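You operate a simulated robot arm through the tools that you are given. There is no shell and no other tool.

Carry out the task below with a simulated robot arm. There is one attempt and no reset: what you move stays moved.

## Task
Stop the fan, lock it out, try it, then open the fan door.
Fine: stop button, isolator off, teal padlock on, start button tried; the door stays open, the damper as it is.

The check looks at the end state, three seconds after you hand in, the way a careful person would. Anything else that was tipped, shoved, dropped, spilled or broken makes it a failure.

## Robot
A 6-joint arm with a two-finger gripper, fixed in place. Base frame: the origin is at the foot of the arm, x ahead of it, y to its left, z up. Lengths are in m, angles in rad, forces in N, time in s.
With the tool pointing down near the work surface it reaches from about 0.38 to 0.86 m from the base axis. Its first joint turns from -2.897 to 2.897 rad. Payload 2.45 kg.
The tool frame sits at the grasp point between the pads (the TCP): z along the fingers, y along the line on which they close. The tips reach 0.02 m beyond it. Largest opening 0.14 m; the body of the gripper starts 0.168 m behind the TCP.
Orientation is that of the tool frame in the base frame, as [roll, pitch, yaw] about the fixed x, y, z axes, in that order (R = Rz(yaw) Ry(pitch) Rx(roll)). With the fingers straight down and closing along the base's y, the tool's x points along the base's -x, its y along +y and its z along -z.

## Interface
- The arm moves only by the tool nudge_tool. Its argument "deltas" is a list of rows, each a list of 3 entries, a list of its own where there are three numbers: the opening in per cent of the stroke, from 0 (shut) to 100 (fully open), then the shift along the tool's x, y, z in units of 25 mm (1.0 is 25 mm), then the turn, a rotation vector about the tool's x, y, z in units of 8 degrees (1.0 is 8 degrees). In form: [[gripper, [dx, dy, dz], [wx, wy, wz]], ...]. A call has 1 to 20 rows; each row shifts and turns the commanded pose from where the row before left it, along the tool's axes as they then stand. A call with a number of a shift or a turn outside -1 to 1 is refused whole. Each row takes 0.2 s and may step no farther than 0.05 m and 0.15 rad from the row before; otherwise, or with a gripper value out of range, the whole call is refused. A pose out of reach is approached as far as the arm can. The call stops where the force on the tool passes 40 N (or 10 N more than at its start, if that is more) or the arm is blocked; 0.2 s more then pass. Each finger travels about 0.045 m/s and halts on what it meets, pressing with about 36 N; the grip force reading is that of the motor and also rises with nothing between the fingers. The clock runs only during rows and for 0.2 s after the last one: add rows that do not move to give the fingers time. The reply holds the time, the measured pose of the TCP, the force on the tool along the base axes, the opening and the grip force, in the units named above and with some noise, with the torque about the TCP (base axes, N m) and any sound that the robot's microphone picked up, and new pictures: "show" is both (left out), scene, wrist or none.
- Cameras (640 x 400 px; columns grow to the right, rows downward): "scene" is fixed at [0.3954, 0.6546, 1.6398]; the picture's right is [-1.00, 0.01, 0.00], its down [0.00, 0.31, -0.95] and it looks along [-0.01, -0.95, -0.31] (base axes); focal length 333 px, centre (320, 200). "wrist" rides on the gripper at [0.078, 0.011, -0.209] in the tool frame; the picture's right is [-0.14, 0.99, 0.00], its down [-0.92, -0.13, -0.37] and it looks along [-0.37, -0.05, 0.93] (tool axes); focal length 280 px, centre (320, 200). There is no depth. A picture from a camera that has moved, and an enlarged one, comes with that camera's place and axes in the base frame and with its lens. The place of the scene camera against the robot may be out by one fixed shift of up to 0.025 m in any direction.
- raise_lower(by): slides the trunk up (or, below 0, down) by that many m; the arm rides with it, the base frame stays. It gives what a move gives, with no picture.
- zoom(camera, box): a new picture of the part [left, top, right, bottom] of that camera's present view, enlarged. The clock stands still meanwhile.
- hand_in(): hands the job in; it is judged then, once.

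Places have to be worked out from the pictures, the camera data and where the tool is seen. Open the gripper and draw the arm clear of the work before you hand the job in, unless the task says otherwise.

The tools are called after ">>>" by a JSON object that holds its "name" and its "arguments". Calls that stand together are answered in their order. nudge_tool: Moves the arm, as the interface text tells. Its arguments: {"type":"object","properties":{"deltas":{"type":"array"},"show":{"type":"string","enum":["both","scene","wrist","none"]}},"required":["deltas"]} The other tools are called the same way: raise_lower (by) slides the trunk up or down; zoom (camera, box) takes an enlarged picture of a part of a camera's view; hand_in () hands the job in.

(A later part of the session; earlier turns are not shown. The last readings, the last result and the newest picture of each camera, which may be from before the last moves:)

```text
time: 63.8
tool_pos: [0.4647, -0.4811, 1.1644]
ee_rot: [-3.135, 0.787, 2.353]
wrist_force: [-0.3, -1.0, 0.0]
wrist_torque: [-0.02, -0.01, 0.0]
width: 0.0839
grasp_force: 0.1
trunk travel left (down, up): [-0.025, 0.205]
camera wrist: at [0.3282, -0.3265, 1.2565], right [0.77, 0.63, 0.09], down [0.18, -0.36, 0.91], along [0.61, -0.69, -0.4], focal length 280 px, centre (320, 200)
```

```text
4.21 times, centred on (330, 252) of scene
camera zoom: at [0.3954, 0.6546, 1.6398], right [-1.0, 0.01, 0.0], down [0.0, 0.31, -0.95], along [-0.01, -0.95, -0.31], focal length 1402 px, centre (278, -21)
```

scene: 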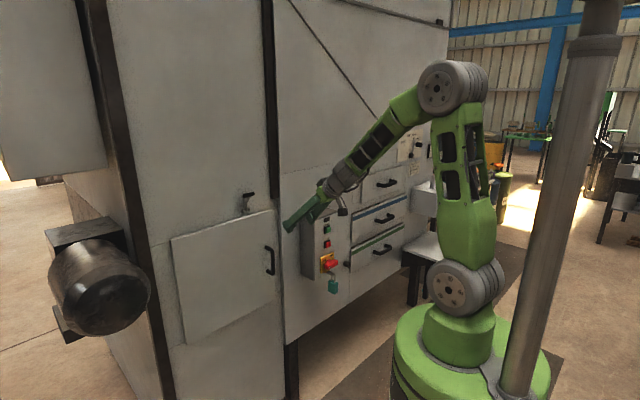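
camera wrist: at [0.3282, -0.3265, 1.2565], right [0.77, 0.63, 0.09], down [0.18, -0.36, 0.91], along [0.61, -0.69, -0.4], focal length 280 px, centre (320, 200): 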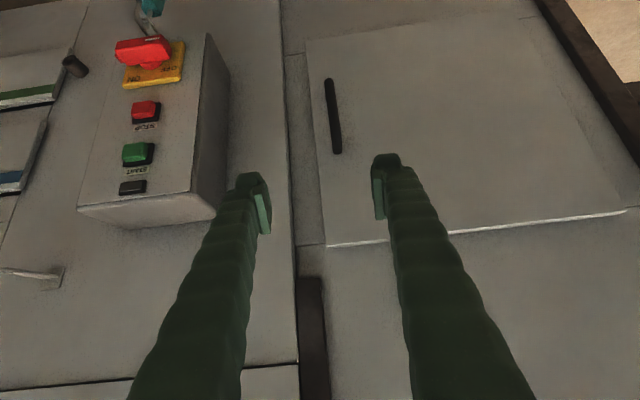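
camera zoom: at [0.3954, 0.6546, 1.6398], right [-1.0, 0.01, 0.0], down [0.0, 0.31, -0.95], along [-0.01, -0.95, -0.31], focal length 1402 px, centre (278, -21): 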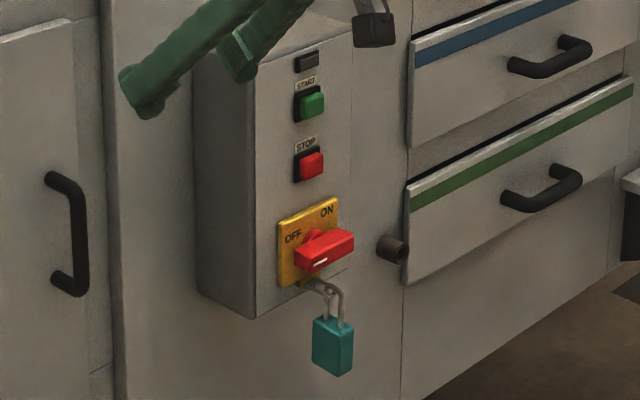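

The lockout stays in order. The door is in view but the latch is hidden behind the right finger, so I move 9 cm further left and up a bit to bring it between the fingers.

>>> {"name": "nudge_tool", "arguments": {"deltas": [[60, [-0.36, 0.9, -0.36], [0, 0, 0]], [60, [-0.36, 0.9, -0.36], [0, 0, 0]], [60, [-0.36, 0.9, -0.36], [0, 0, 0]], [60, [-0.36, 0.9, -0.36], [0, 0, 0]], [60, [0, 0, 0], [0, 0, 0]]]}}

>>> {"name": "zoom", "arguments": {"camera": "wrist", "box": [240, 180, 420, 380]}}

>>> {"name": "zoom", "arguments": {"camera": "scene", "box": [232, 185, 264, 218]}}

```text
time: 65.0
tool_pos: [0.5293, -0.419, 1.2135]
ee_rot: [-3.135, 0.789, 2.352]
wrist_force: [-0.6, 0.6, -0.6]
wrist_torque: [-0.02, -0.04, -0.02]
width: 0.0842
grasp_force: 0.0
trunk travel left (down, up): [-0.025, 0.205]
camera wrist: at [0.3936, -0.2657, 1.3067], right [0.77, 0.63, 0.09], down [0.18, -0.36, 0.91], along [0.61, -0.69, -0.4], focal length 280 px, centre (320, 200)
```

scene: 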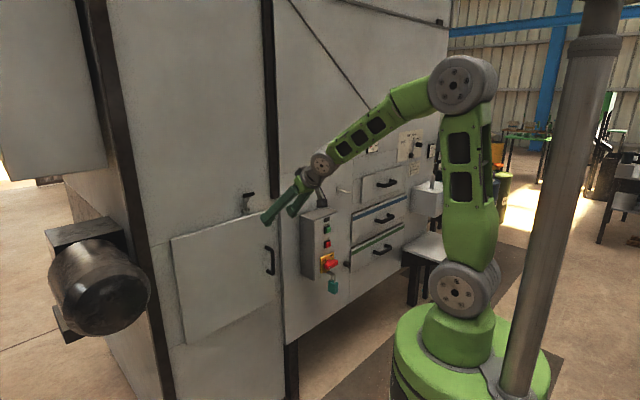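
wrist: 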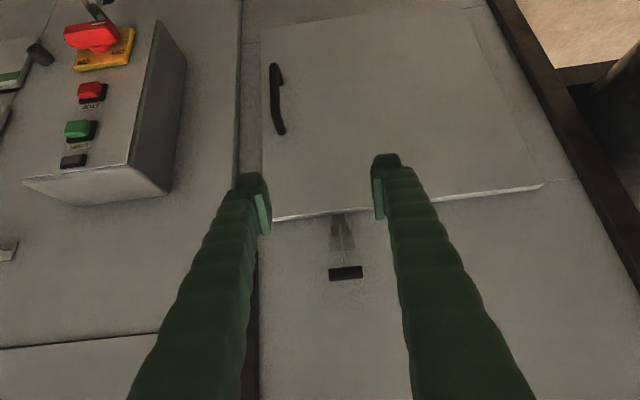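

```text
2.00 times, centred on (330, 280) of wrist
camera zoom: at [0.3936, -0.2657, 1.3067], right [0.77, 0.63, 0.09], down [0.18, -0.36, 0.91], along [0.61, -0.69, -0.4], focal length 561 px, centre (300, 40)
```

zoom: 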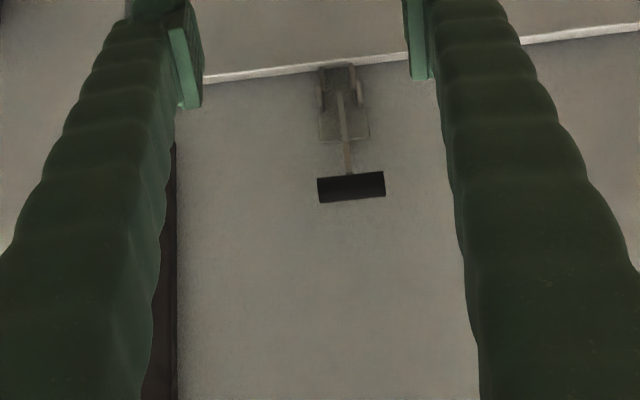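

```text
12.12 times, centred on (248, 202) of scene
camera zoom: at [0.3954, 0.6546, 1.6398], right [-1.0, 0.01, 0.0], down [0.0, 0.31, -0.95], along [-0.01, -0.95, -0.31], focal length 4038 px, centre (1193, 182)
```

zoom: 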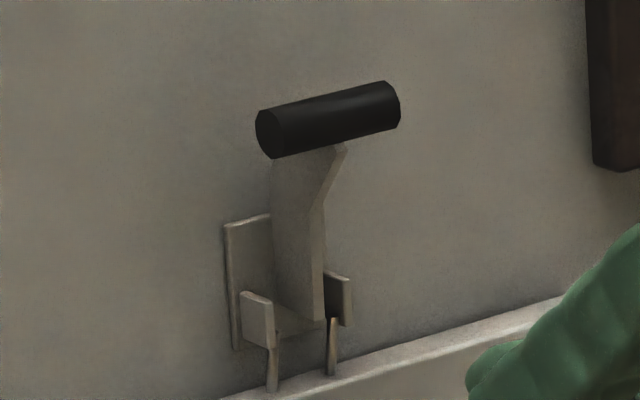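

The latch is a draw latch: a lever with a horizontal black grip (at about (0.654,-0.527,1.253)) pivoting between two lugs just above the door, so the grip must be pulled out and down. I level the tool and roll it 90° so the fingers close vertically on that grip.

>>> {"name": "nudge_tool", "arguments": {"deltas": [[60, [0, 0, 0], [0, -0.9375, 0]], [60, [0, 0, 0], [0, -0.9375, 0]], [60, [0, 0, 0], [0, -0.9375, 0]], [60, [0, 0, 0], [0, -0.9375, 0]], [60, [0, 0, 0], [0, -0.9375, 0]], [60, [0, 0, 0], [0, -0.9375, 0]], [60, [0, 0, 0], [0, 0, -0.9375]], [60, [0, 0, 0], [0, 0, -0.9375]], [60, [0, 0, 0], [0, 0, -0.9375]], [60, [0, 0, 0], [0, 0, -0.9375]], [60, [0, 0, 0], [0, 0, -0.9375]], [60, [0, 0, 0], [0, 0, -0.9375]], [50, [0, 0, 0], [0, 0, -0.9375]], [50, [0, 0, 0], [0, 0, -0.9375]], [50, [0, 0, 0], [0, 0, -0.9375]], [50, [0, 0, 0], [0, 0, -0.9375]], [50, [0, 0, 0], [0, 0, -0.9375]], [50, [0, 0, 0], [0, 0, -0.9375]]]}}

>>> {"name": "zoom", "arguments": {"camera": "wrist", "box": [200, 100, 460, 300]}}

```text
time: 68.8
tool_pos: [0.5339, -0.4219, 1.2129]
ee_rot: [-1.568, -0.005, -2.364]
wrist_force: [0.1, -0.3, 0.7]
wrist_torque: [0.0, 0.01, 0.02]
width: 0.0701
grasp_force: 0.0
out of reach, approached as far as the arm can: row 1, 6
trunk travel left (down, up): [-0.025, 0.205]
camera wrist: at [0.3299, -0.3281, 1.2026], right [0.1, 0.09, -0.99], down [0.4, 0.91, 0.12], along [0.91, -0.41, 0.05], focal length 280 px, centre (320, 200)
```

scene: 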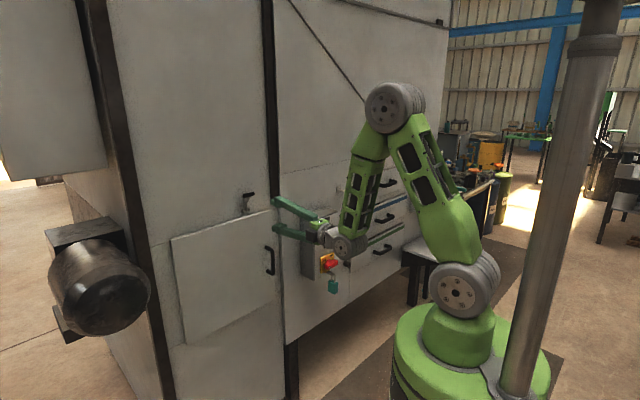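
wrist: 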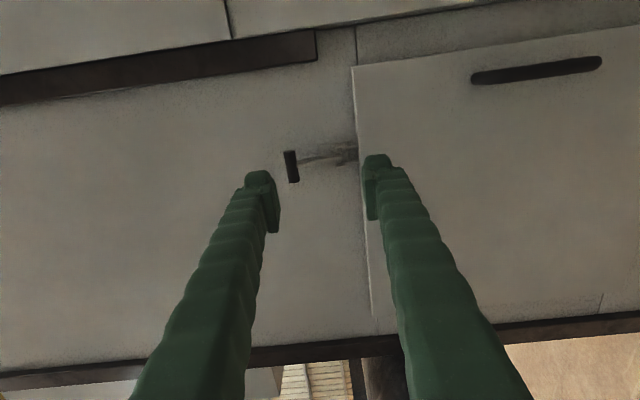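

```text
2.00 times, centred on (330, 200) of wrist
camera zoom: at [0.3299, -0.3281, 1.2026], right [0.1, 0.09, -0.99], down [0.4, 0.91, 0.12], along [0.91, -0.41, 0.05], focal length 561 px, centre (300, 200)
```

zoom: 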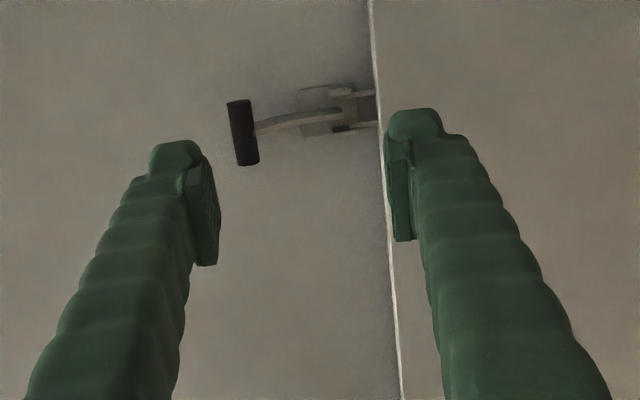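

The tool is level, closing vertically, with the latch grip spanning d' ≈ 0.067–0.109 at z ≈ 1.254. I'll take the right-hand half of the grip so the lower finger clears the lever arm, so I narrow the fingers, line up and approach to 5 cm.

>>> {"name": "nudge_tool", "arguments": {"deltas": [[40, [0.3, -0.82, 0], [0, 0, 0]], [30, [0.3, -0.82, 0], [0, 0, 0]], [28, [0, 0, 0.83], [0, 0, 0]], [28, [0, 0, 0.83], [0, 0, 0]], [28, [0, 0, 0.83], [0, 0, 0]], [28, [0, 0, 0.83], [0, 0, 0]], [28, [0, 0, 0.83], [0, 0, 0]], [28, [0, 0, 0], [0, 0, 0]]]}}

>>> {"name": "zoom", "arguments": {"camera": "wrist", "box": [220, 80, 420, 260]}}

>>> {"name": "zoom", "arguments": {"camera": "scene", "box": [230, 180, 280, 222]}}

```text
time: 70.6
tool_pos: [0.5944, -0.506, 1.2533]
ee_rot: [-1.57, -0.003, -2.363]
wrist_force: [0.5, 0.6, -0.4]
wrist_torque: [0.0, -0.06, -0.02]
width: 0.039
grasp_force: 0.0
trunk travel left (down, up): [-0.025, 0.205]
camera wrist: at [0.392, -0.412, 1.2436], right [0.1, 0.09, -0.99], down [0.4, 0.91, 0.12], along [0.91, -0.41, 0.05], focal length 280 px, centre (320, 200)
```

scene: 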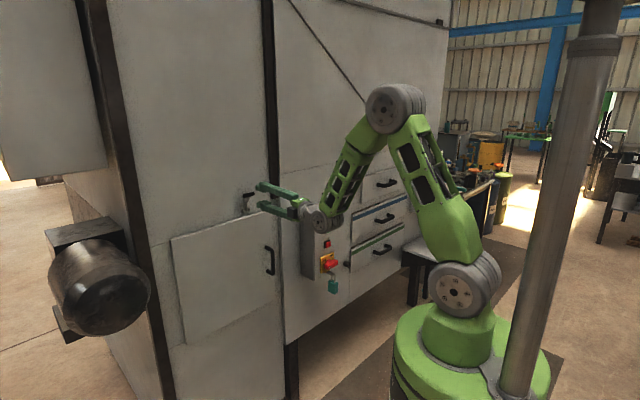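
wrist: 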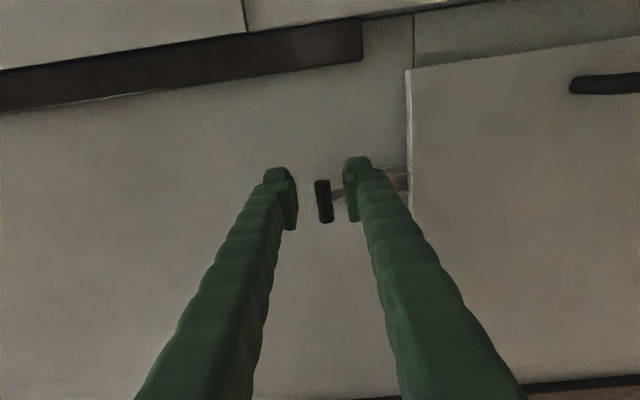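

```text
2.22 times, centred on (320, 170) of wrist
camera zoom: at [0.392, -0.412, 1.2436], right [0.1, 0.09, -0.99], down [0.4, 0.91, 0.12], along [0.91, -0.41, 0.05], focal length 623 px, centre (320, 267)
```

zoom: 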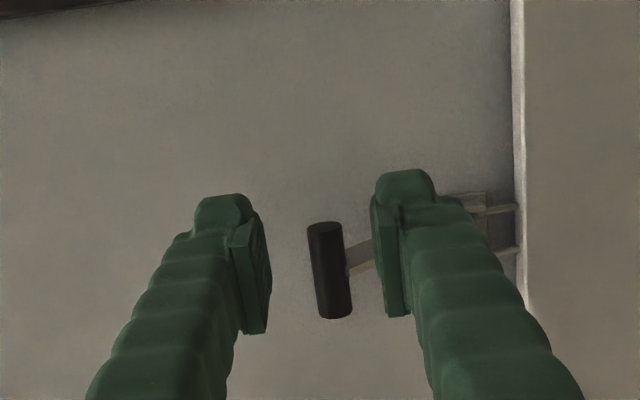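

```text
9.52 times, centred on (255, 201) of scene
camera zoom: at [0.3954, 0.6546, 1.6398], right [-1.0, 0.01, 0.0], down [0.0, 0.31, -0.95], along [-0.01, -0.95, -0.31], focal length 3172 px, centre (939, 190)
```

zoom: 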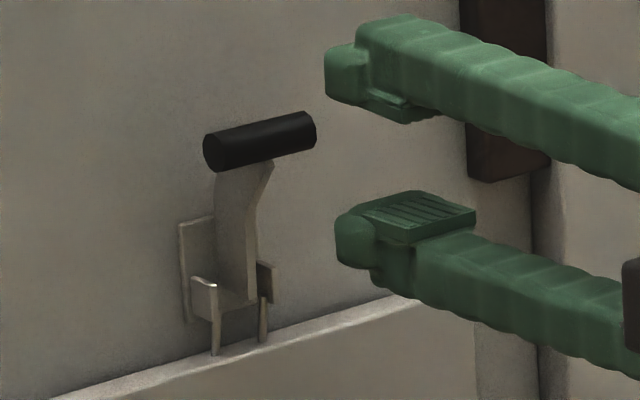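

The grip lies between the fingers at the right height. I slide forward 5 cm over its right half and close.

>>> {"name": "nudge_tool", "arguments": {"deltas": [[28, [0.06, 0, 0.68], [0, 0, 0]], [28, [0, 0, 0.68], [0, 0, 0]], [28, [0, 0, 0.64], [0, 0, 0]], [28, [0, 0, 0], [0, 0, 0]], [0, [0, 0, 0], [0, 0, 0]], [0, [0, 0, 0], [0, 0, 0]], [0, [0, 0, 0], [0, 0, 0]], [0, [0, 0, 0], [0, 0, 0]]]}}

>>> {"name": "zoom", "arguments": {"camera": "wrist", "box": [220, 80, 420, 260]}}

>>> {"name": "zoom", "arguments": {"camera": "scene", "box": [230, 180, 280, 222]}}

```text
time: 72.4
tool_pos: [0.6299, -0.5445, 1.2526]
ee_rot: [-1.57, -0.004, -2.365]
wrist_force: [0.2, -0.5, -3.9]
wrist_torque: [0.06, 0.01, 0.0]
width: 0.0126
grasp_force: 39.2
trunk travel left (down, up): [-0.025, 0.205]
camera wrist: at [0.4262, -0.449, 1.2431], right [0.1, 0.09, -0.99], down [0.4, 0.91, 0.12], along [0.91, -0.41, 0.05], focal length 280 px, centre (320, 200)
```

scene: 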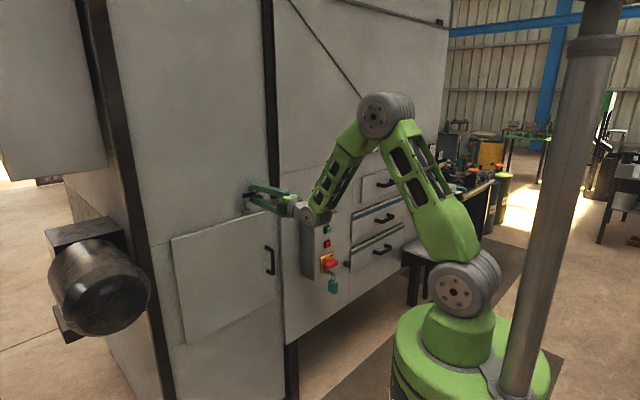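
wrist: 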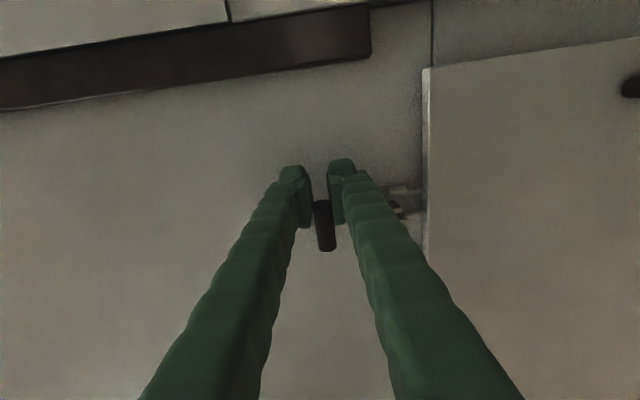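

```text
2.22 times, centred on (320, 170) of wrist
camera zoom: at [0.4262, -0.449, 1.2431], right [0.1, 0.09, -0.99], down [0.4, 0.91, 0.12], along [0.91, -0.41, 0.05], focal length 623 px, centre (320, 267)
```

zoom: 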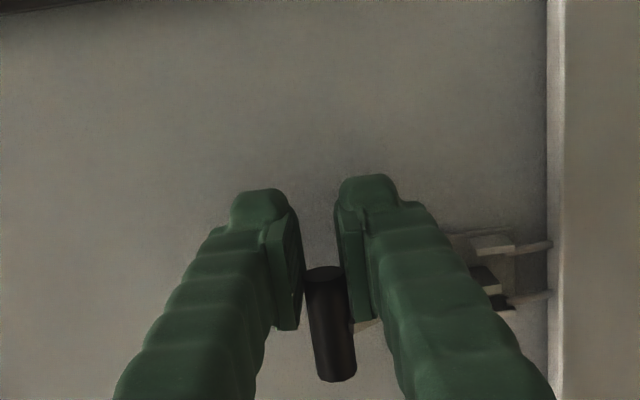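

```text
9.52 times, centred on (255, 201) of scene
camera zoom: at [0.3954, 0.6546, 1.6398], right [-1.0, 0.01, 0.0], down [0.0, 0.31, -0.95], along [-0.01, -0.95, -0.31], focal length 3172 px, centre (939, 190)
```

zoom: 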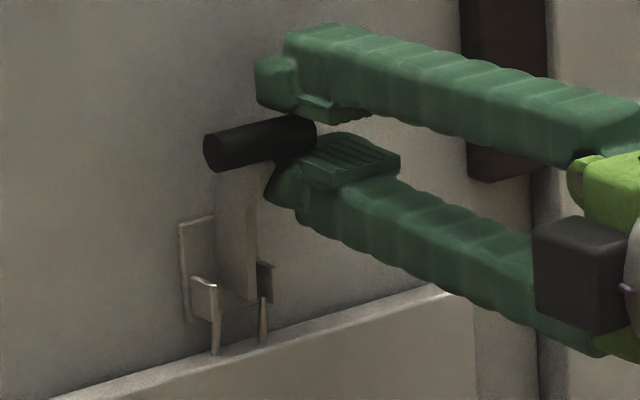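

Gripped the bar (12.6 mm, 39 N). I now pull it out and slightly down along the lever's arc, in small steps.

>>> {"name": "nudge_tool", "arguments": {"deltas": [[0, [0, 0.1, -0.241], [0, 0, 0]], [0, [0, 0.121, -0.241], [0, 0, 0]], [0, [0, 0.14, -0.241], [0, 0, 0]], [0, [0, 0, 0], [0, 0, 0]]], "show": "none"}}

>>> {"name": "zoom", "arguments": {"camera": "scene", "box": [230, 180, 280, 222]}}

```text
time: 73.4
tool_pos: [0.6181, -0.5324, 1.243]
ee_rot: [-1.57, -0.003, -2.364]
wrist_force: [6.7, -10.5, -12.5]
wrist_torque: [-0.13, 0.06, -0.15]
width: 0.0113
grasp_force: 38.5
trunk travel left (down, up): [-0.025, 0.205]
```

```text
9.52 times, centred on (255, 201) of scene
camera zoom: at [0.3954, 0.6546, 1.6398], right [-1.0, 0.01, 0.0], down [0.0, 0.31, -0.95], along [-0.01, -0.95, -0.31], focal length 3172 px, centre (939, 190)
```

zoom: 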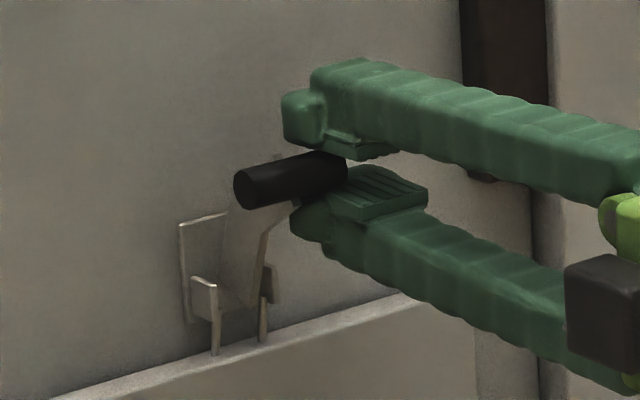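

The lever follows, and the readings show my path is a bit too wide. I steer more downward for the next steps.

>>> {"name": "nudge_tool", "arguments": {"deltas": [[0, [0, 0.2, -0.14], [0, 0, 0]], [0, [0, 0.22, -0.16], [0, 0, 0]], [0, [0, 0.22, -0.14], [0, 0, 0]], [0, [0, 0, 0], [0, 0, 0]]], "show": "none"}}

>>> {"name": "zoom", "arguments": {"camera": "scene", "box": [230, 180, 280, 222]}}

```text
time: 74.4
tool_pos: [0.6092, -0.5223, 1.2301]
ee_rot: [-1.567, -0.004, -2.363]
wrist_force: [-1.6, -4.7, 3.2]
wrist_torque: [-0.12, -0.21, -0.16]
width: 0.0114
grasp_force: 38.1
trunk travel left (down, up): [-0.025, 0.205]
```

```text
9.52 times, centred on (255, 201) of scene
camera zoom: at [0.3954, 0.6546, 1.6398], right [-1.0, 0.01, 0.0], down [0.0, 0.31, -0.95], along [-0.01, -0.95, -0.31], focal length 3172 px, centre (939, 190)
```

zoom: 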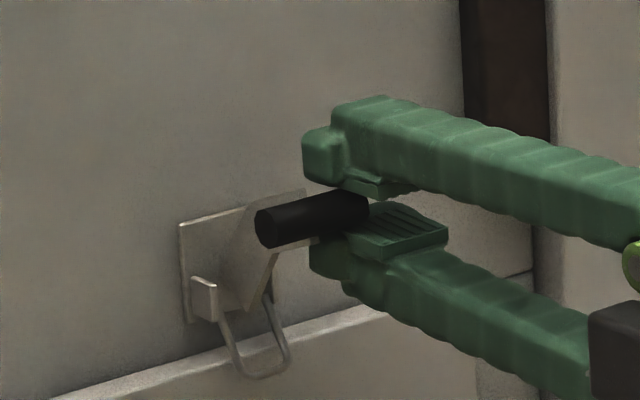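

The wire bail has swung free of the door. From three points the lever pivot is at n ≈ -0.859, z ≈ 1.182 with radius 76 mm. I carry the lever on down to about horizontal.

>>> {"name": "nudge_tool", "arguments": {"deltas": [[0, [0, 0.222, -0.15], [0, 0, 0]], [0, [0, 0.222, -0.15], [0, 0, 0]], [0, [0, 0.244, -0.108], [0, 0, 0]], [0, [0, 0.244, -0.108], [0, 0, 0]], [0, [0, 0.258, -0.066], [0, 0, 0]], [0, [0, 0.258, -0.066], [0, 0, 0]], [0, [0, 0.264, -0.018], [0, 0, 0]], [0, [0, 0.264, -0.018], [0, 0, 0]], [0, [0, 0, 0], [0, 0, 0]]], "show": "none"}}

>>> {"name": "zoom", "arguments": {"camera": "scene", "box": [230, 180, 280, 222]}}

>>> {"name": "zoom", "arguments": {"camera": "wrist", "box": [240, 100, 440, 260]}}

```text
time: 76.2
tool_pos: [0.5982, -0.5129, 1.1931]
ee_rot: [-1.544, -0.003, -2.364]
wrist_force: [-2.8, 1.5, 4.0]
wrist_torque: [0.08, -0.07, 0.26]
width: 0.0112
grasp_force: 38.6
trunk travel left (down, up): [-0.025, 0.205]
stopped in row 9: the force on the tool passed its limit at 45 N (the readings are from after the stop); the commanded pose is now the measured one
```

```text
9.52 times, centred on (255, 201) of scene
camera zoom: at [0.3954, 0.6546, 1.6398], right [-1.0, 0.01, 0.0], down [0.0, 0.31, -0.95], along [-0.01, -0.95, -0.31], focal length 3172 px, centre (939, 190)
```

zoom: 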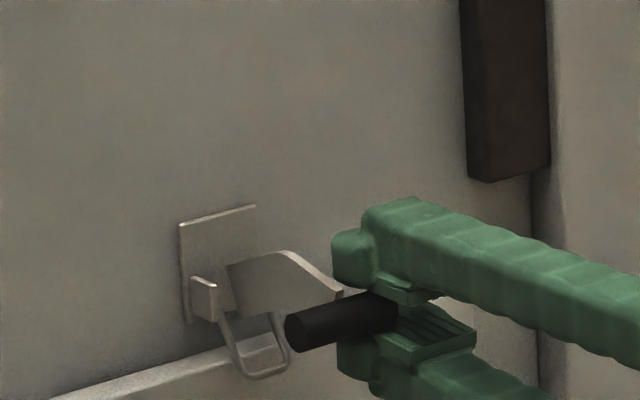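

```text
2.50 times, centred on (340, 180) of wrist
camera zoom: at [0.395, -0.4171, 1.1764], right [0.11, 0.08, -0.99], down [0.4, 0.91, 0.12], along [0.91, -0.4, 0.07], focal length 701 px, centre (270, 250)
```

zoom: 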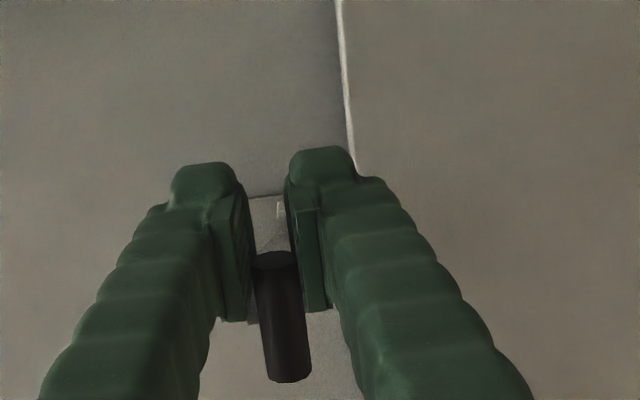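

The lever reached its stop near horizontal and the bail hangs loose in front of the door top. I open the fingers and back out to see whether the lever stays.

>>> {"name": "nudge_tool", "arguments": {"deltas": [[15, [0, 0, 0], [0, 0, 0]], [28, [0, 0, 0], [0, 0, 0]], [28, [0, 0, 0], [0, 0, 0]], [28, [0, 0, -0.5], [0, 0, 0]], [28, [0, 0, -0.8], [0, 0, 0]], [28, [0, 0, -0.8], [0, 0, 0]], [28, [0, 0, -0.8], [0, 0, 0]], [28, [0, 0, 0], [0, 0, 0]]]}}

>>> {"name": "zoom", "arguments": {"camera": "scene", "box": [225, 180, 285, 230]}}

>>> {"name": "zoom", "arguments": {"camera": "wrist", "box": [240, 100, 440, 260]}}

```text
time: 78.0
tool_pos: [0.5464, -0.4569, 1.1891]
ee_rot: [-1.547, -0.005, -2.361]
wrist_force: [0.9, 0.5, -0.6]
wrist_torque: [0.03, 0.01, 0.0]
width: 0.0389
grasp_force: 0.0
trunk travel left (down, up): [-0.025, 0.205]
camera wrist: at [0.3435, -0.3626, 1.1735], right [0.11, 0.08, -0.99], down [0.39, 0.91, 0.12], along [0.91, -0.4, 0.07], focal length 280 px, centre (320, 200)
```

scene: 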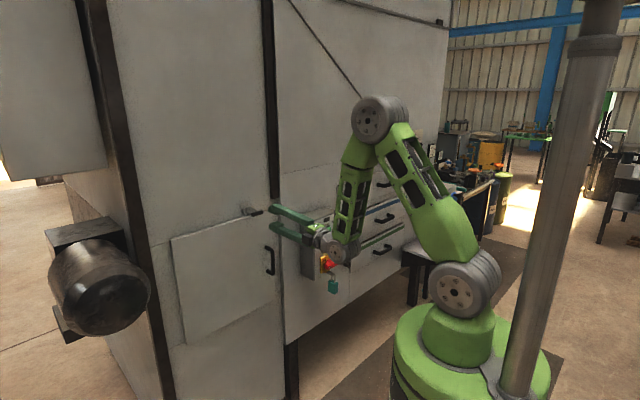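
wrist: 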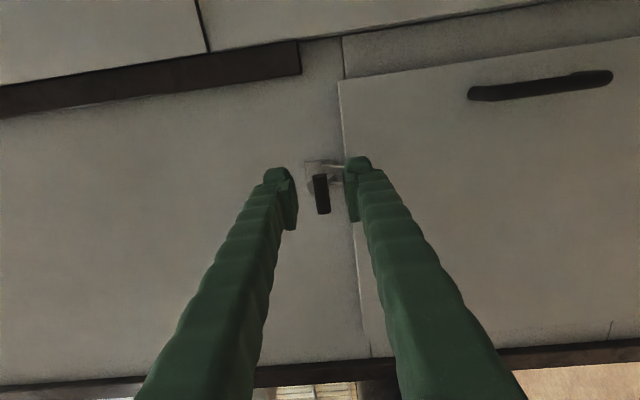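

```text
8.00 times, centred on (255, 205) of scene
camera zoom: at [0.3954, 0.6546, 1.6398], right [-1.0, 0.01, 0.0], down [0.0, 0.31, -0.95], along [-0.01, -0.95, -0.31], focal length 2665 px, centre (840, 160)
```

zoom: 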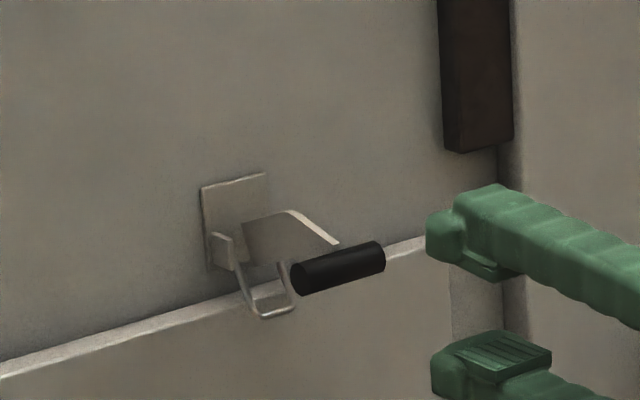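

```text
2.50 times, centred on (340, 180) of wrist
camera zoom: at [0.3435, -0.3626, 1.1735], right [0.11, 0.08, -0.99], down [0.39, 0.91, 0.12], along [0.91, -0.4, 0.07], focal length 701 px, centre (270, 250)
```

zoom: 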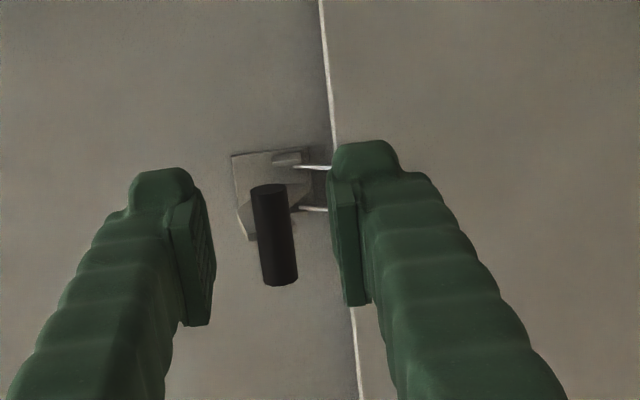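

The lever stays down at its stop and the bail hangs free. Next is the door handle, a vertical bar at about d' ≈ 0.016, n ≈ -0.837, z 0.865–1.015. I back off, roll the tool back and tilt it 30° down.

>>> {"name": "nudge_tool", "arguments": {"deltas": [[28, [0, 0, -0.8], [0, 0, 0]], [28, [0, 0, -0.8], [0, 0, 0]], [40, [0, 0, 0], [0, 0, 0.9375]], [40, [0, 0, 0], [0, 0, 0.9375]], [40, [0, 0, 0], [0, 0, 0.9375]], [40, [0, 0, 0], [0, 0, 0.9375]], [40, [0, 0, 0], [0, 0, 0.9375]], [40, [0, 0, 0], [0, 0, 0.9375]], [40, [0, 0, 0], [0, 0, 0.9375]], [40, [0, 0, 0], [0, 0, 0.9375]], [40, [0, 0, 0], [0, 0, 0.9375]], [40, [0, 0, 0], [0, 0, 0.9375]], [40, [0, 0, 0], [0, 0, 0.9375]], [40, [0, 0, 0], [0, 0, 0.9375]], [40, [0, 0, 0], [0, 0.9375, 0]], [40, [0, 0, 0], [0, 0.9375, 0]], [40, [0, 0, 0], [0, 0.9375, 0]], [40, [0, 0, 0], [0, 0.9375, 0]]]}}

```text
time: 81.8
tool_pos: [0.5195, -0.4313, 1.1871]
ee_rot: [-3.136, 1.071, 2.351]
wrist_force: [-0.5, -0.5, -0.6]
wrist_torque: [-0.01, -0.04, -0.01]
width: 0.0559
grasp_force: 0.1
trunk travel left (down, up): [-0.025, 0.205]
camera wrist: at [0.3707, -0.2653, 1.2202], right [0.75, 0.65, 0.12], down [-0.01, -0.17, 0.98], along [0.66, -0.74, -0.13], focal length 280 px, centre (320, 200)
```

scene: 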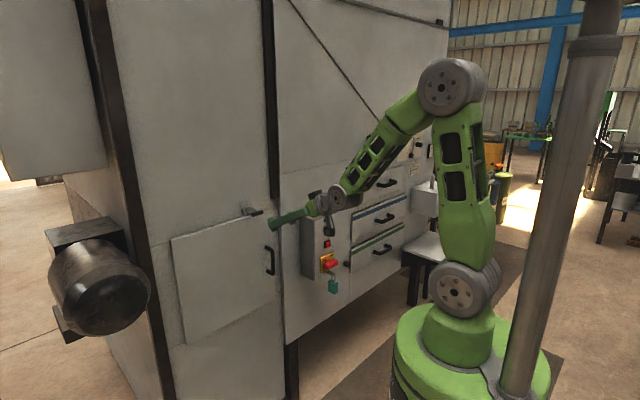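
wrist: 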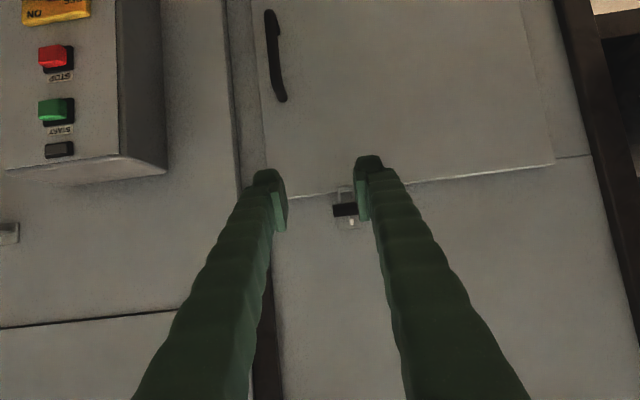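

Now squared up again with a 29° nose-down tilt. I lower to the handle's height and line up with its bar, staying about 12 cm in front.

>>> {"name": "nudge_tool", "arguments": {"deltas": [[40, [0.757, -0.192, 0.55], [0, 0, 0]], [40, [0.757, -0.192, 0.55], [0, 0, 0]], [40, [0.757, -0.192, 0.55], [0, 0, 0]], [40, [0.757, -0.192, 0.55], [0, 0, 0]], [40, [0.757, -0.192, 0.55], [0, 0, 0]], [40, [0.757, -0.192, 0.55], [0, 0, 0]], [40, [0.757, -0.192, 0.55], [0, 0, 0]], [40, [0.757, -0.192, 0.55], [0, 0, 0]], [40, [0.757, -0.192, 0.55], [0, 0, 0]], [40, [0.757, -0.192, 0.55], [0, 0, 0]], [40, [0, 0, 0], [0, 0, 0]]]}}

>>> {"name": "zoom", "arguments": {"camera": "wrist", "box": [220, 60, 420, 240]}}

```text
time: 84.2
tool_pos: [0.5041, -0.4884, 0.9572]
ee_rot: [-3.137, 1.071, 2.354]
wrist_force: [-0.4, -0.9, -0.4]
wrist_torque: [0.01, 0.03, 0.0]
width: 0.056
grasp_force: 0.1
trunk travel left (down, up): [-0.025, 0.205]
camera wrist: at [0.3565, -0.3222, 0.99], right [0.75, 0.65, 0.12], down [-0.01, -0.17, 0.99], along [0.66, -0.74, -0.13], focal length 280 px, centre (320, 200)
```

scene: 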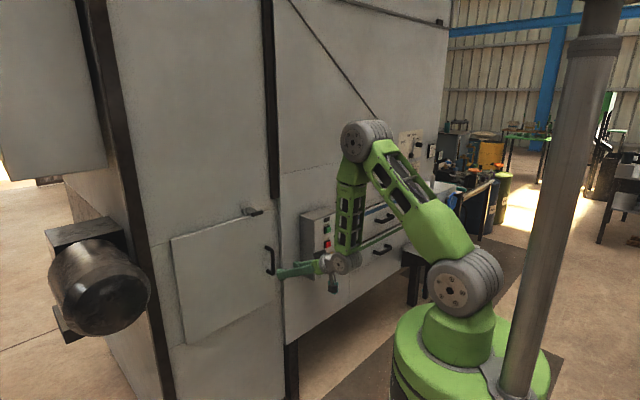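
wrist: 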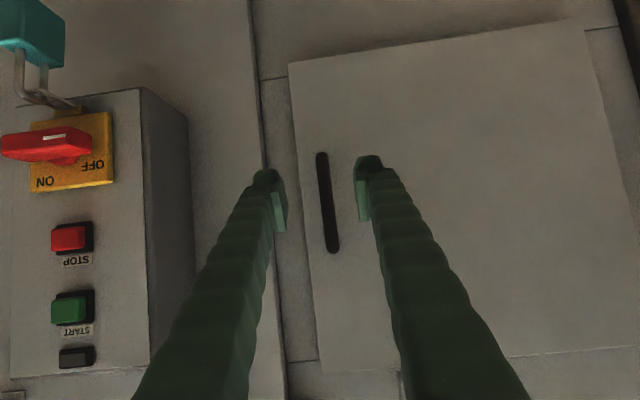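

```text
2.22 times, centred on (320, 150) of wrist
camera zoom: at [0.3565, -0.3222, 0.99], right [0.75, 0.65, 0.12], down [-0.01, -0.17, 0.99], along [0.66, -0.74, -0.13], focal length 623 px, centre (320, 311)
```

zoom: 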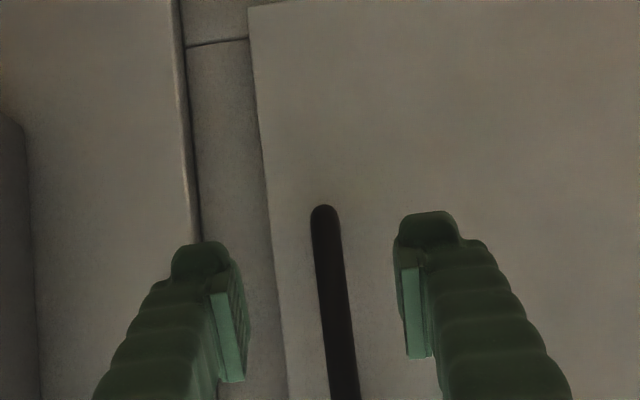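

The handle bar is at d' ≈ 0.0124, z 0.884–1.008, right between the fingers. I move in 12.4 cm to straddle it.

>>> {"name": "nudge_tool", "arguments": {"deltas": [[40, [-0.396, 0.05, 0.7255], [0, 0, 0]], [40, [-0.396, 0, 0.7255], [0, 0, 0]], [40, [-0.396, 0, 0.7255], [0, 0, 0]], [40, [-0.396, 0, 0.7255], [0, 0, 0]], [40, [-0.396, 0, 0.7255], [0, 0, 0]], [40, [-0.2, 0, 0.363], [0, 0, 0]], [40, [-0.2, 0, 0.363], [0, 0, 0]], [40, [0, 0, 0], [0, 0, 0]]]}}

>>> {"name": "zoom", "arguments": {"camera": "scene", "box": [245, 225, 305, 290]}}

>>> {"name": "zoom", "arguments": {"camera": "wrist", "box": [220, 80, 420, 260]}}

```text
time: 86.0
tool_pos: [0.5944, -0.5752, 0.9558]
ee_rot: [-3.137, 1.069, 2.356]
wrist_force: [-0.1, -0.8, 0.6]
wrist_torque: [-0.01, -0.01, -0.01]
width: 0.056
grasp_force: 0.1
trunk travel left (down, up): [-0.025, 0.205]
camera wrist: at [0.4459, -0.4094, 0.9882], right [0.75, 0.65, 0.12], down [-0.01, -0.17, 0.98], along [0.66, -0.74, -0.13], focal length 280 px, centre (320, 200)
```

scene: 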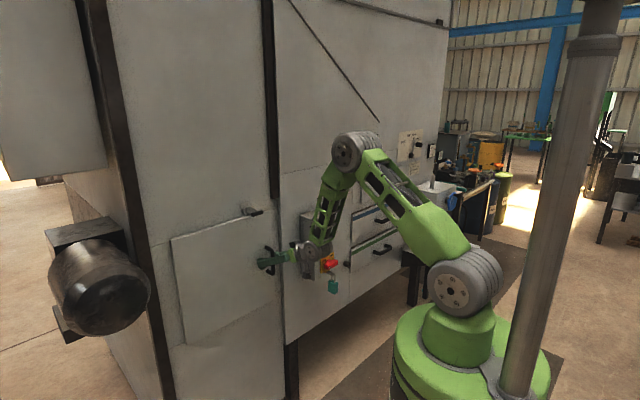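
wrist: 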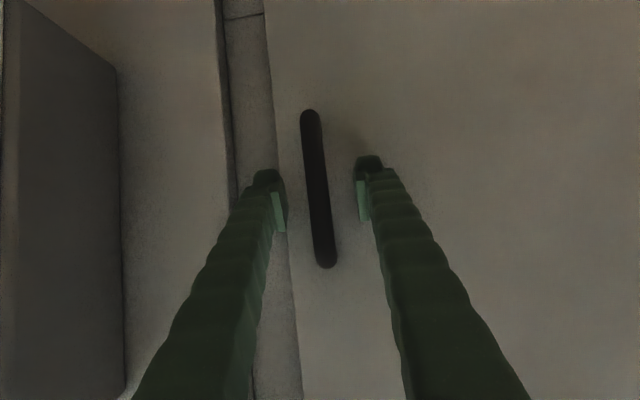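

```text
6.15 times, centred on (275, 258) of scene
camera zoom: at [0.3954, 0.6546, 1.6398], right [-1.0, 0.01, 0.0], down [0.0, 0.31, -0.95], along [-0.01, -0.95, -0.31], focal length 2050 px, centre (597, -154)
```

zoom: 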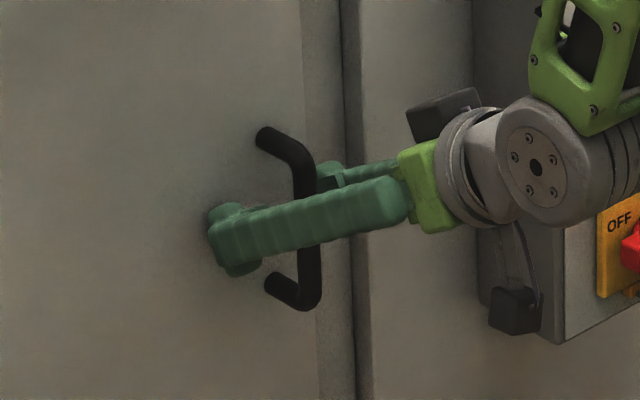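

```text
2.22 times, centred on (320, 170) of wrist
camera zoom: at [0.4459, -0.4094, 0.9882], right [0.75, 0.65, 0.12], down [-0.01, -0.17, 0.98], along [0.66, -0.74, -0.13], focal length 623 px, centre (320, 267)
```

zoom: 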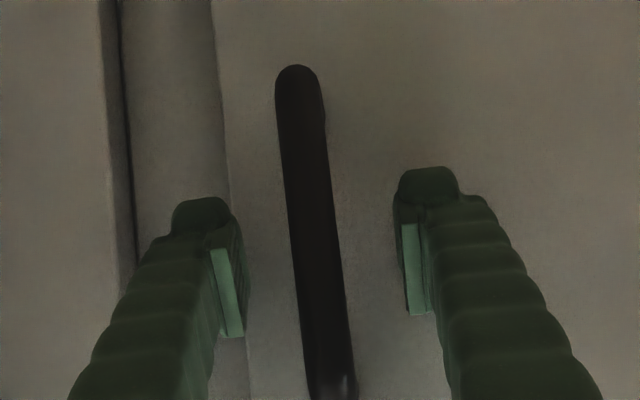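

The fingers straddle the handle bar. I close on it.

>>> {"name": "nudge_tool", "arguments": {"deltas": [[0, [0, 0, 0], [0, 0, 0]], [0, [0, 0, 0], [0, 0, 0]], [0, [0, 0, 0], [0, 0, 0]], [0, [0, 0, 0], [0, 0, 0]], [0, [0, 0, 0], [0, 0, 0]]], "show": "wrist"}}

```text
time: 87.2
tool_pos: [0.5938, -0.576, 0.9568]
ee_rot: [-3.136, 1.073, 2.353]
wrist_force: [-1.5, -2.2, -0.4]
wrist_torque: [0.07, -0.03, 0.02]
width: 0.0103
grasp_force: 37.5
trunk travel left (down, up): [-0.025, 0.205]
camera wrist: at [0.4456, -0.4095, 0.9884], right [0.75, 0.65, 0.12], down [-0.01, -0.17, 0.99], along [0.66, -0.74, -0.13], focal length 280 px, centre (320, 200)
```

wrist: 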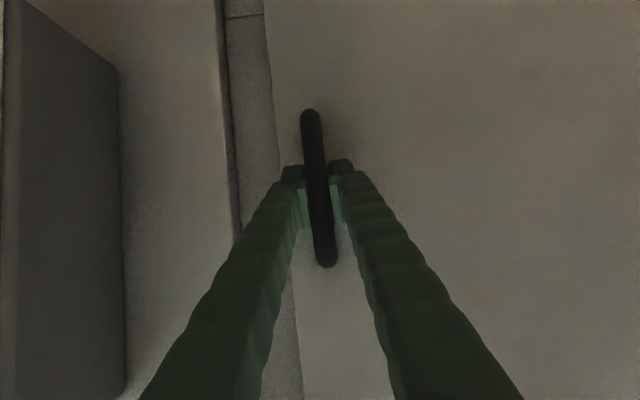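

Gripped. The door hinge is at d' ≈ 0.39, so the handle swings on about a 0.38 m radius. I start pulling along that arc, turning the tool with the door, 10° first.

>>> {"name": "nudge_tool", "arguments": {"deltas": [[0, [0.315, 0.09, -0.578], [0.2743, 0, 0.1497]], [0, [0.315, 0.09, -0.578], [0.2743, 0, 0.1497]], [0, [0.315, 0.09, -0.578], [0.2743, 0, 0.1497]], [0, [0.315, 0.09, -0.578], [0.2743, 0, 0.1497]], [0, [0, 0, 0], [0, 0, 0]]]}}

>>> {"name": "zoom", "arguments": {"camera": "scene", "box": [220, 180, 310, 290]}}

```text
time: 88.4
tool_pos: [0.5537, -0.5213, 0.9563]
ee_rot: [-3.14, 1.069, 2.174]
wrist_force: [-26.4, -13.5, -1.2]
wrist_torque: [-0.29, -0.01, 0.4]
width: 0.0101
grasp_force: 37.6
trunk travel left (down, up): [-0.025, 0.205]
camera wrist: at [0.4379, -0.3314, 0.9887], right [0.86, 0.5, 0.12], down [-0.04, -0.17, 0.98], along [0.52, -0.85, -0.13], focal length 280 px, centre (320, 200)
```

scene: 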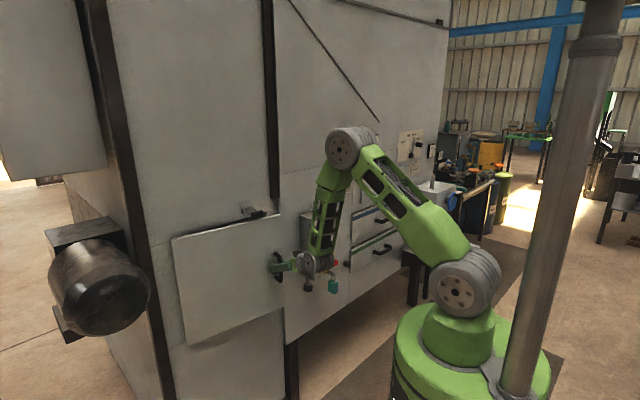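
wrist: 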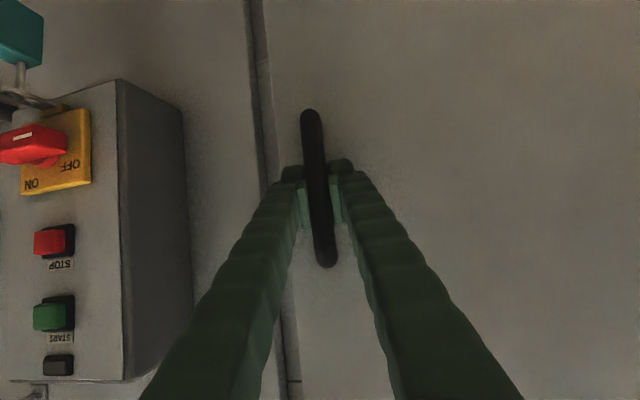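

```text
3.64 times, centred on (265, 235) of scene
camera zoom: at [0.3954, 0.6546, 1.6398], right [-1.0, 0.01, 0.0], down [0.0, 0.31, -0.95], along [-0.01, -0.95, -0.31], focal length 1211 px, centre (520, 73)
```

zoom: 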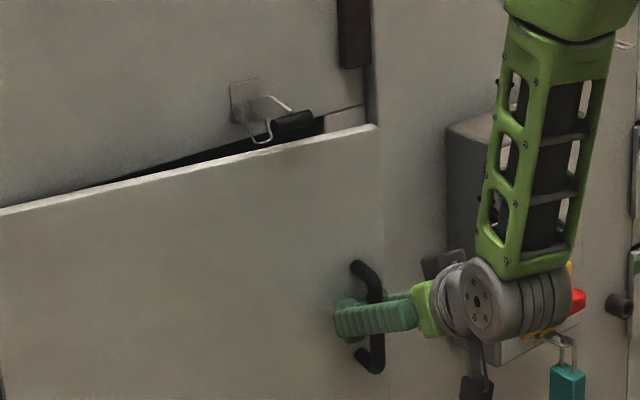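

The door is opening. The side force (28 N) shows my path crowds the hinge slightly, so I ease back sideways and continue another 10° with less lateral motion.

>>> {"name": "nudge_tool", "arguments": {"deltas": [[0, [0.315, -0.07, -0.578], [0.2743, 0, 0.1497]], [0, [0.315, 0.03, -0.578], [0.2743, 0, 0.1497]], [0, [0.315, 0.04, -0.578], [0.2743, 0, 0.1497]], [0, [0.315, 0.04, -0.578], [0.2743, 0, 0.1497]], [0, [0, 0, 0], [0, 0, 0]]]}}

>>> {"name": "zoom", "arguments": {"camera": "scene", "box": [220, 180, 310, 290]}}

```text
time: 89.6
tool_pos: [0.5266, -0.4625, 0.9563]
ee_rot: [-3.137, 1.074, 2.005]
wrist_force: [1.5, 1.0, 3.2]
wrist_torque: [0.4, 0.1, -0.03]
width: 0.0099
grasp_force: 37.2
trunk travel left (down, up): [-0.025, 0.205]
camera wrist: at [0.443, -0.256, 0.9879], right [0.93, 0.35, 0.12], down [-0.07, -0.16, 0.99], along [0.37, -0.92, -0.12], focal length 280 px, centre (320, 200)
```

scene: 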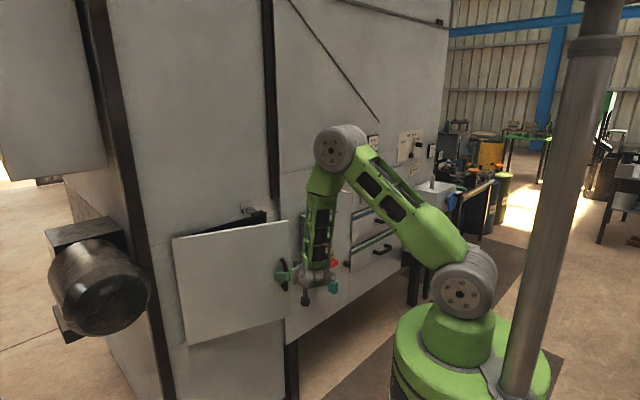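
wrist: 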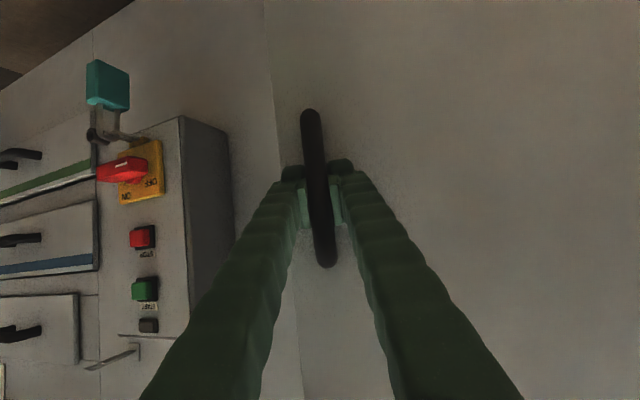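

```text
3.64 times, centred on (265, 235) of scene
camera zoom: at [0.3954, 0.6546, 1.6398], right [-1.0, 0.01, 0.0], down [0.0, 0.31, -0.95], along [-0.01, -0.95, -0.31], focal length 1211 px, centre (520, 73)
```

zoom: 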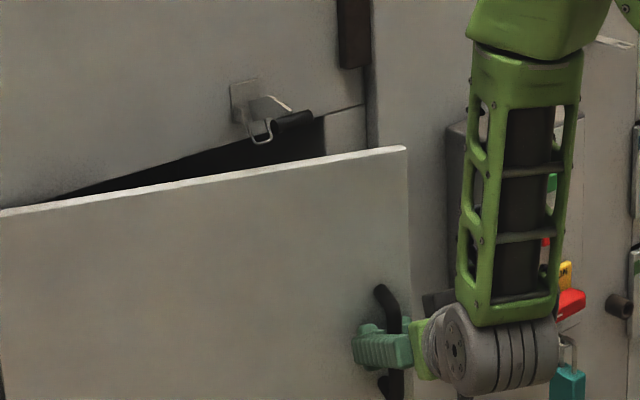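

Door at about 20° with almost no side load. I continue another 20° along the same arc.

>>> {"name": "nudge_tool", "arguments": {"deltas": [[0, [0.315, 0.04, -0.578], [0.2743, 0, 0.1497]], [0, [0.315, 0.04, -0.578], [0.2743, 0, 0.1497]], [0, [0.315, 0.04, -0.578], [0.2743, 0, 0.1497]], [0, [0.315, 0.04, -0.578], [0.2743, 0, 0.1497]], [0, [0, 0, 0], [0, 0, 0]]]}}

```text
time: 90.8
tool_pos: [0.509, -0.3981, 0.9556]
ee_rot: [3.14, 1.077, 1.828]
wrist_force: [29.1, 3.0, 19.0]
wrist_torque: [0.42, -0.09, -0.48]
width: 0.01
grasp_force: 37.9
trunk travel left (down, up): [-0.025, 0.205]
camera wrist: at [0.4615, -0.1808, 0.9869], right [0.97, 0.19, 0.12], down [-0.1, -0.14, 0.99], along [0.21, -0.97, -0.12], focal length 280 px, centre (320, 200)
```

scene: 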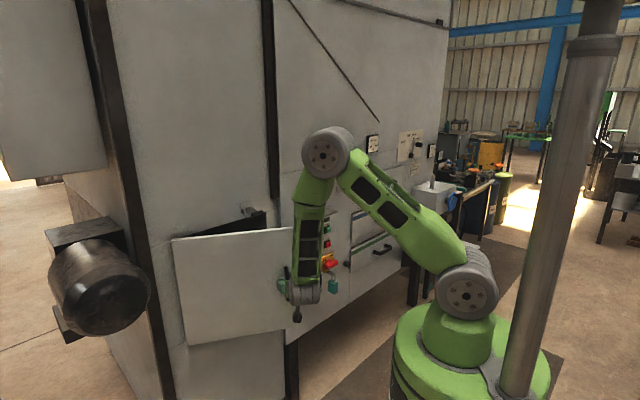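
wrist: 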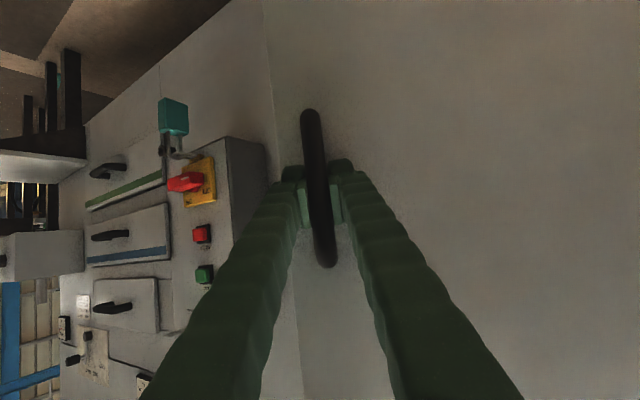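

The reading flips to about 29 N towards the hinge, so I had slightly too little lateral motion. I correct by 3 mm plus 1 mm up and continue with an intermediate value.

>>> {"name": "nudge_tool", "arguments": {"deltas": [[0, [0.28, 0.17, -0.597], [0.2743, 0, 0.1497]], [0, [0.311, 0.07, -0.58], [0.2743, 0, 0.1497]], [0, [0.311, 0.07, -0.58], [0.2743, 0, 0.1497]], [0, [0, 0, 0], [0, 0, 0]]]}}

```text
time: 91.8
tool_pos: [0.5021, -0.349, 0.9554]
ee_rot: [-3.138, 1.074, 1.698]
wrist_force: [18.3, 0.1, 10.6]
wrist_torque: [0.12, -0.2, -0.29]
width: 0.0102
grasp_force: 37.4
trunk travel left (down, up): [-0.025, 0.205]
camera wrist: at [0.4855, -0.128, 0.9877], right [0.99, 0.06, 0.12], down [-0.11, -0.13, 0.99], along [0.07, -0.99, -0.12], focal length 280 px, centre (320, 200)
```

scene: 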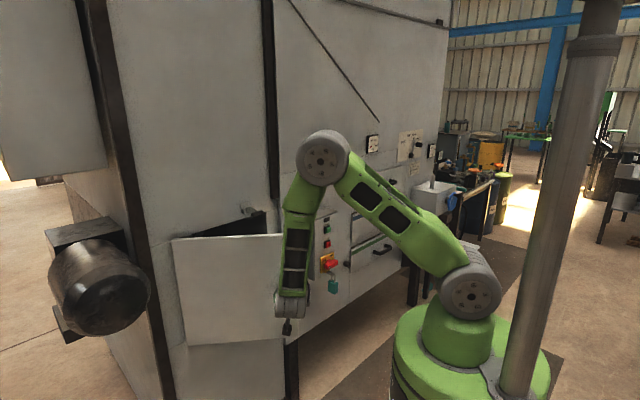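
wrist: 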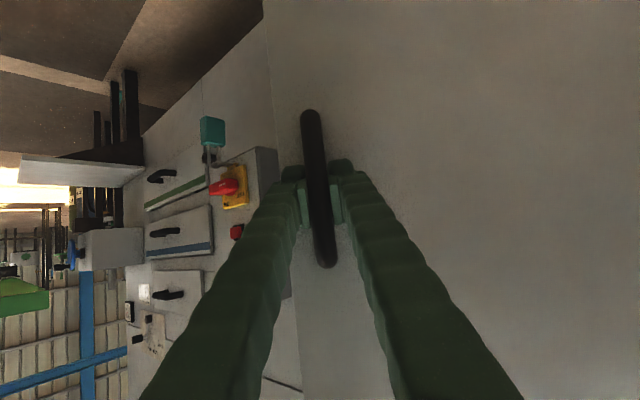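

Door at about 37°. A fit of the path puts the hinge at d' ≈ 0.397, n ≈ -0.858 with R ≈ 0.386, so the lateral rate is right. I trim the residual and pull another 10°.

>>> {"name": "nudge_tool", "arguments": {"deltas": [[0, [0.29, 0.14, -0.59], [0.2743, 0, 0.1497]], [0, [0.311, 0.07, -0.58], [0.2743, 0, 0.1497]], [0, [0.311, 0.07, -0.58], [0.2743, 0, 0.1497]], [0, [0.311, 0.07, -0.58], [0.2743, 0, 0.1497]], [0, [0, 0, 0], [0, 0, 0]]]}}

```text
time: 93.0
tool_pos: [0.5059, -0.2861, 0.9563]
ee_rot: [-3.129, 1.068, 1.526]
wrist_force: [-19.7, 3.7, -28.6]
wrist_torque: [-0.23, -0.03, 0.31]
width: 0.0103
grasp_force: 37.7
trunk travel left (down, up): [-0.025, 0.205]
camera wrist: at [0.5277, -0.0646, 0.9885], right [0.99, -0.12, 0.12], down [-0.13, -0.11, 0.99], along [-0.1, -0.99, -0.13], focal length 280 px, centre (320, 200)
```

scene: 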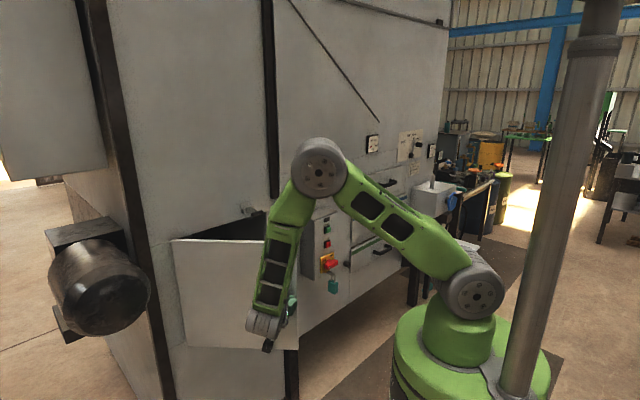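
wrist: 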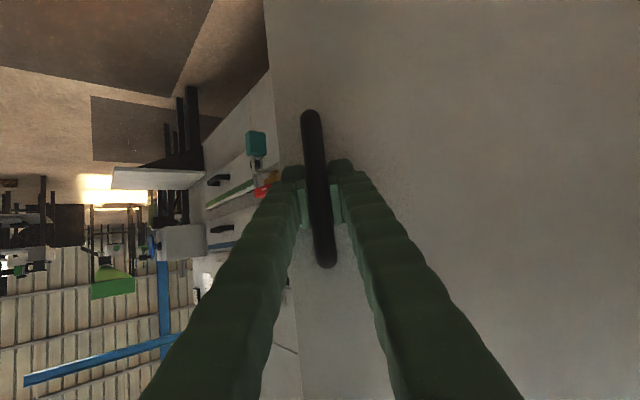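

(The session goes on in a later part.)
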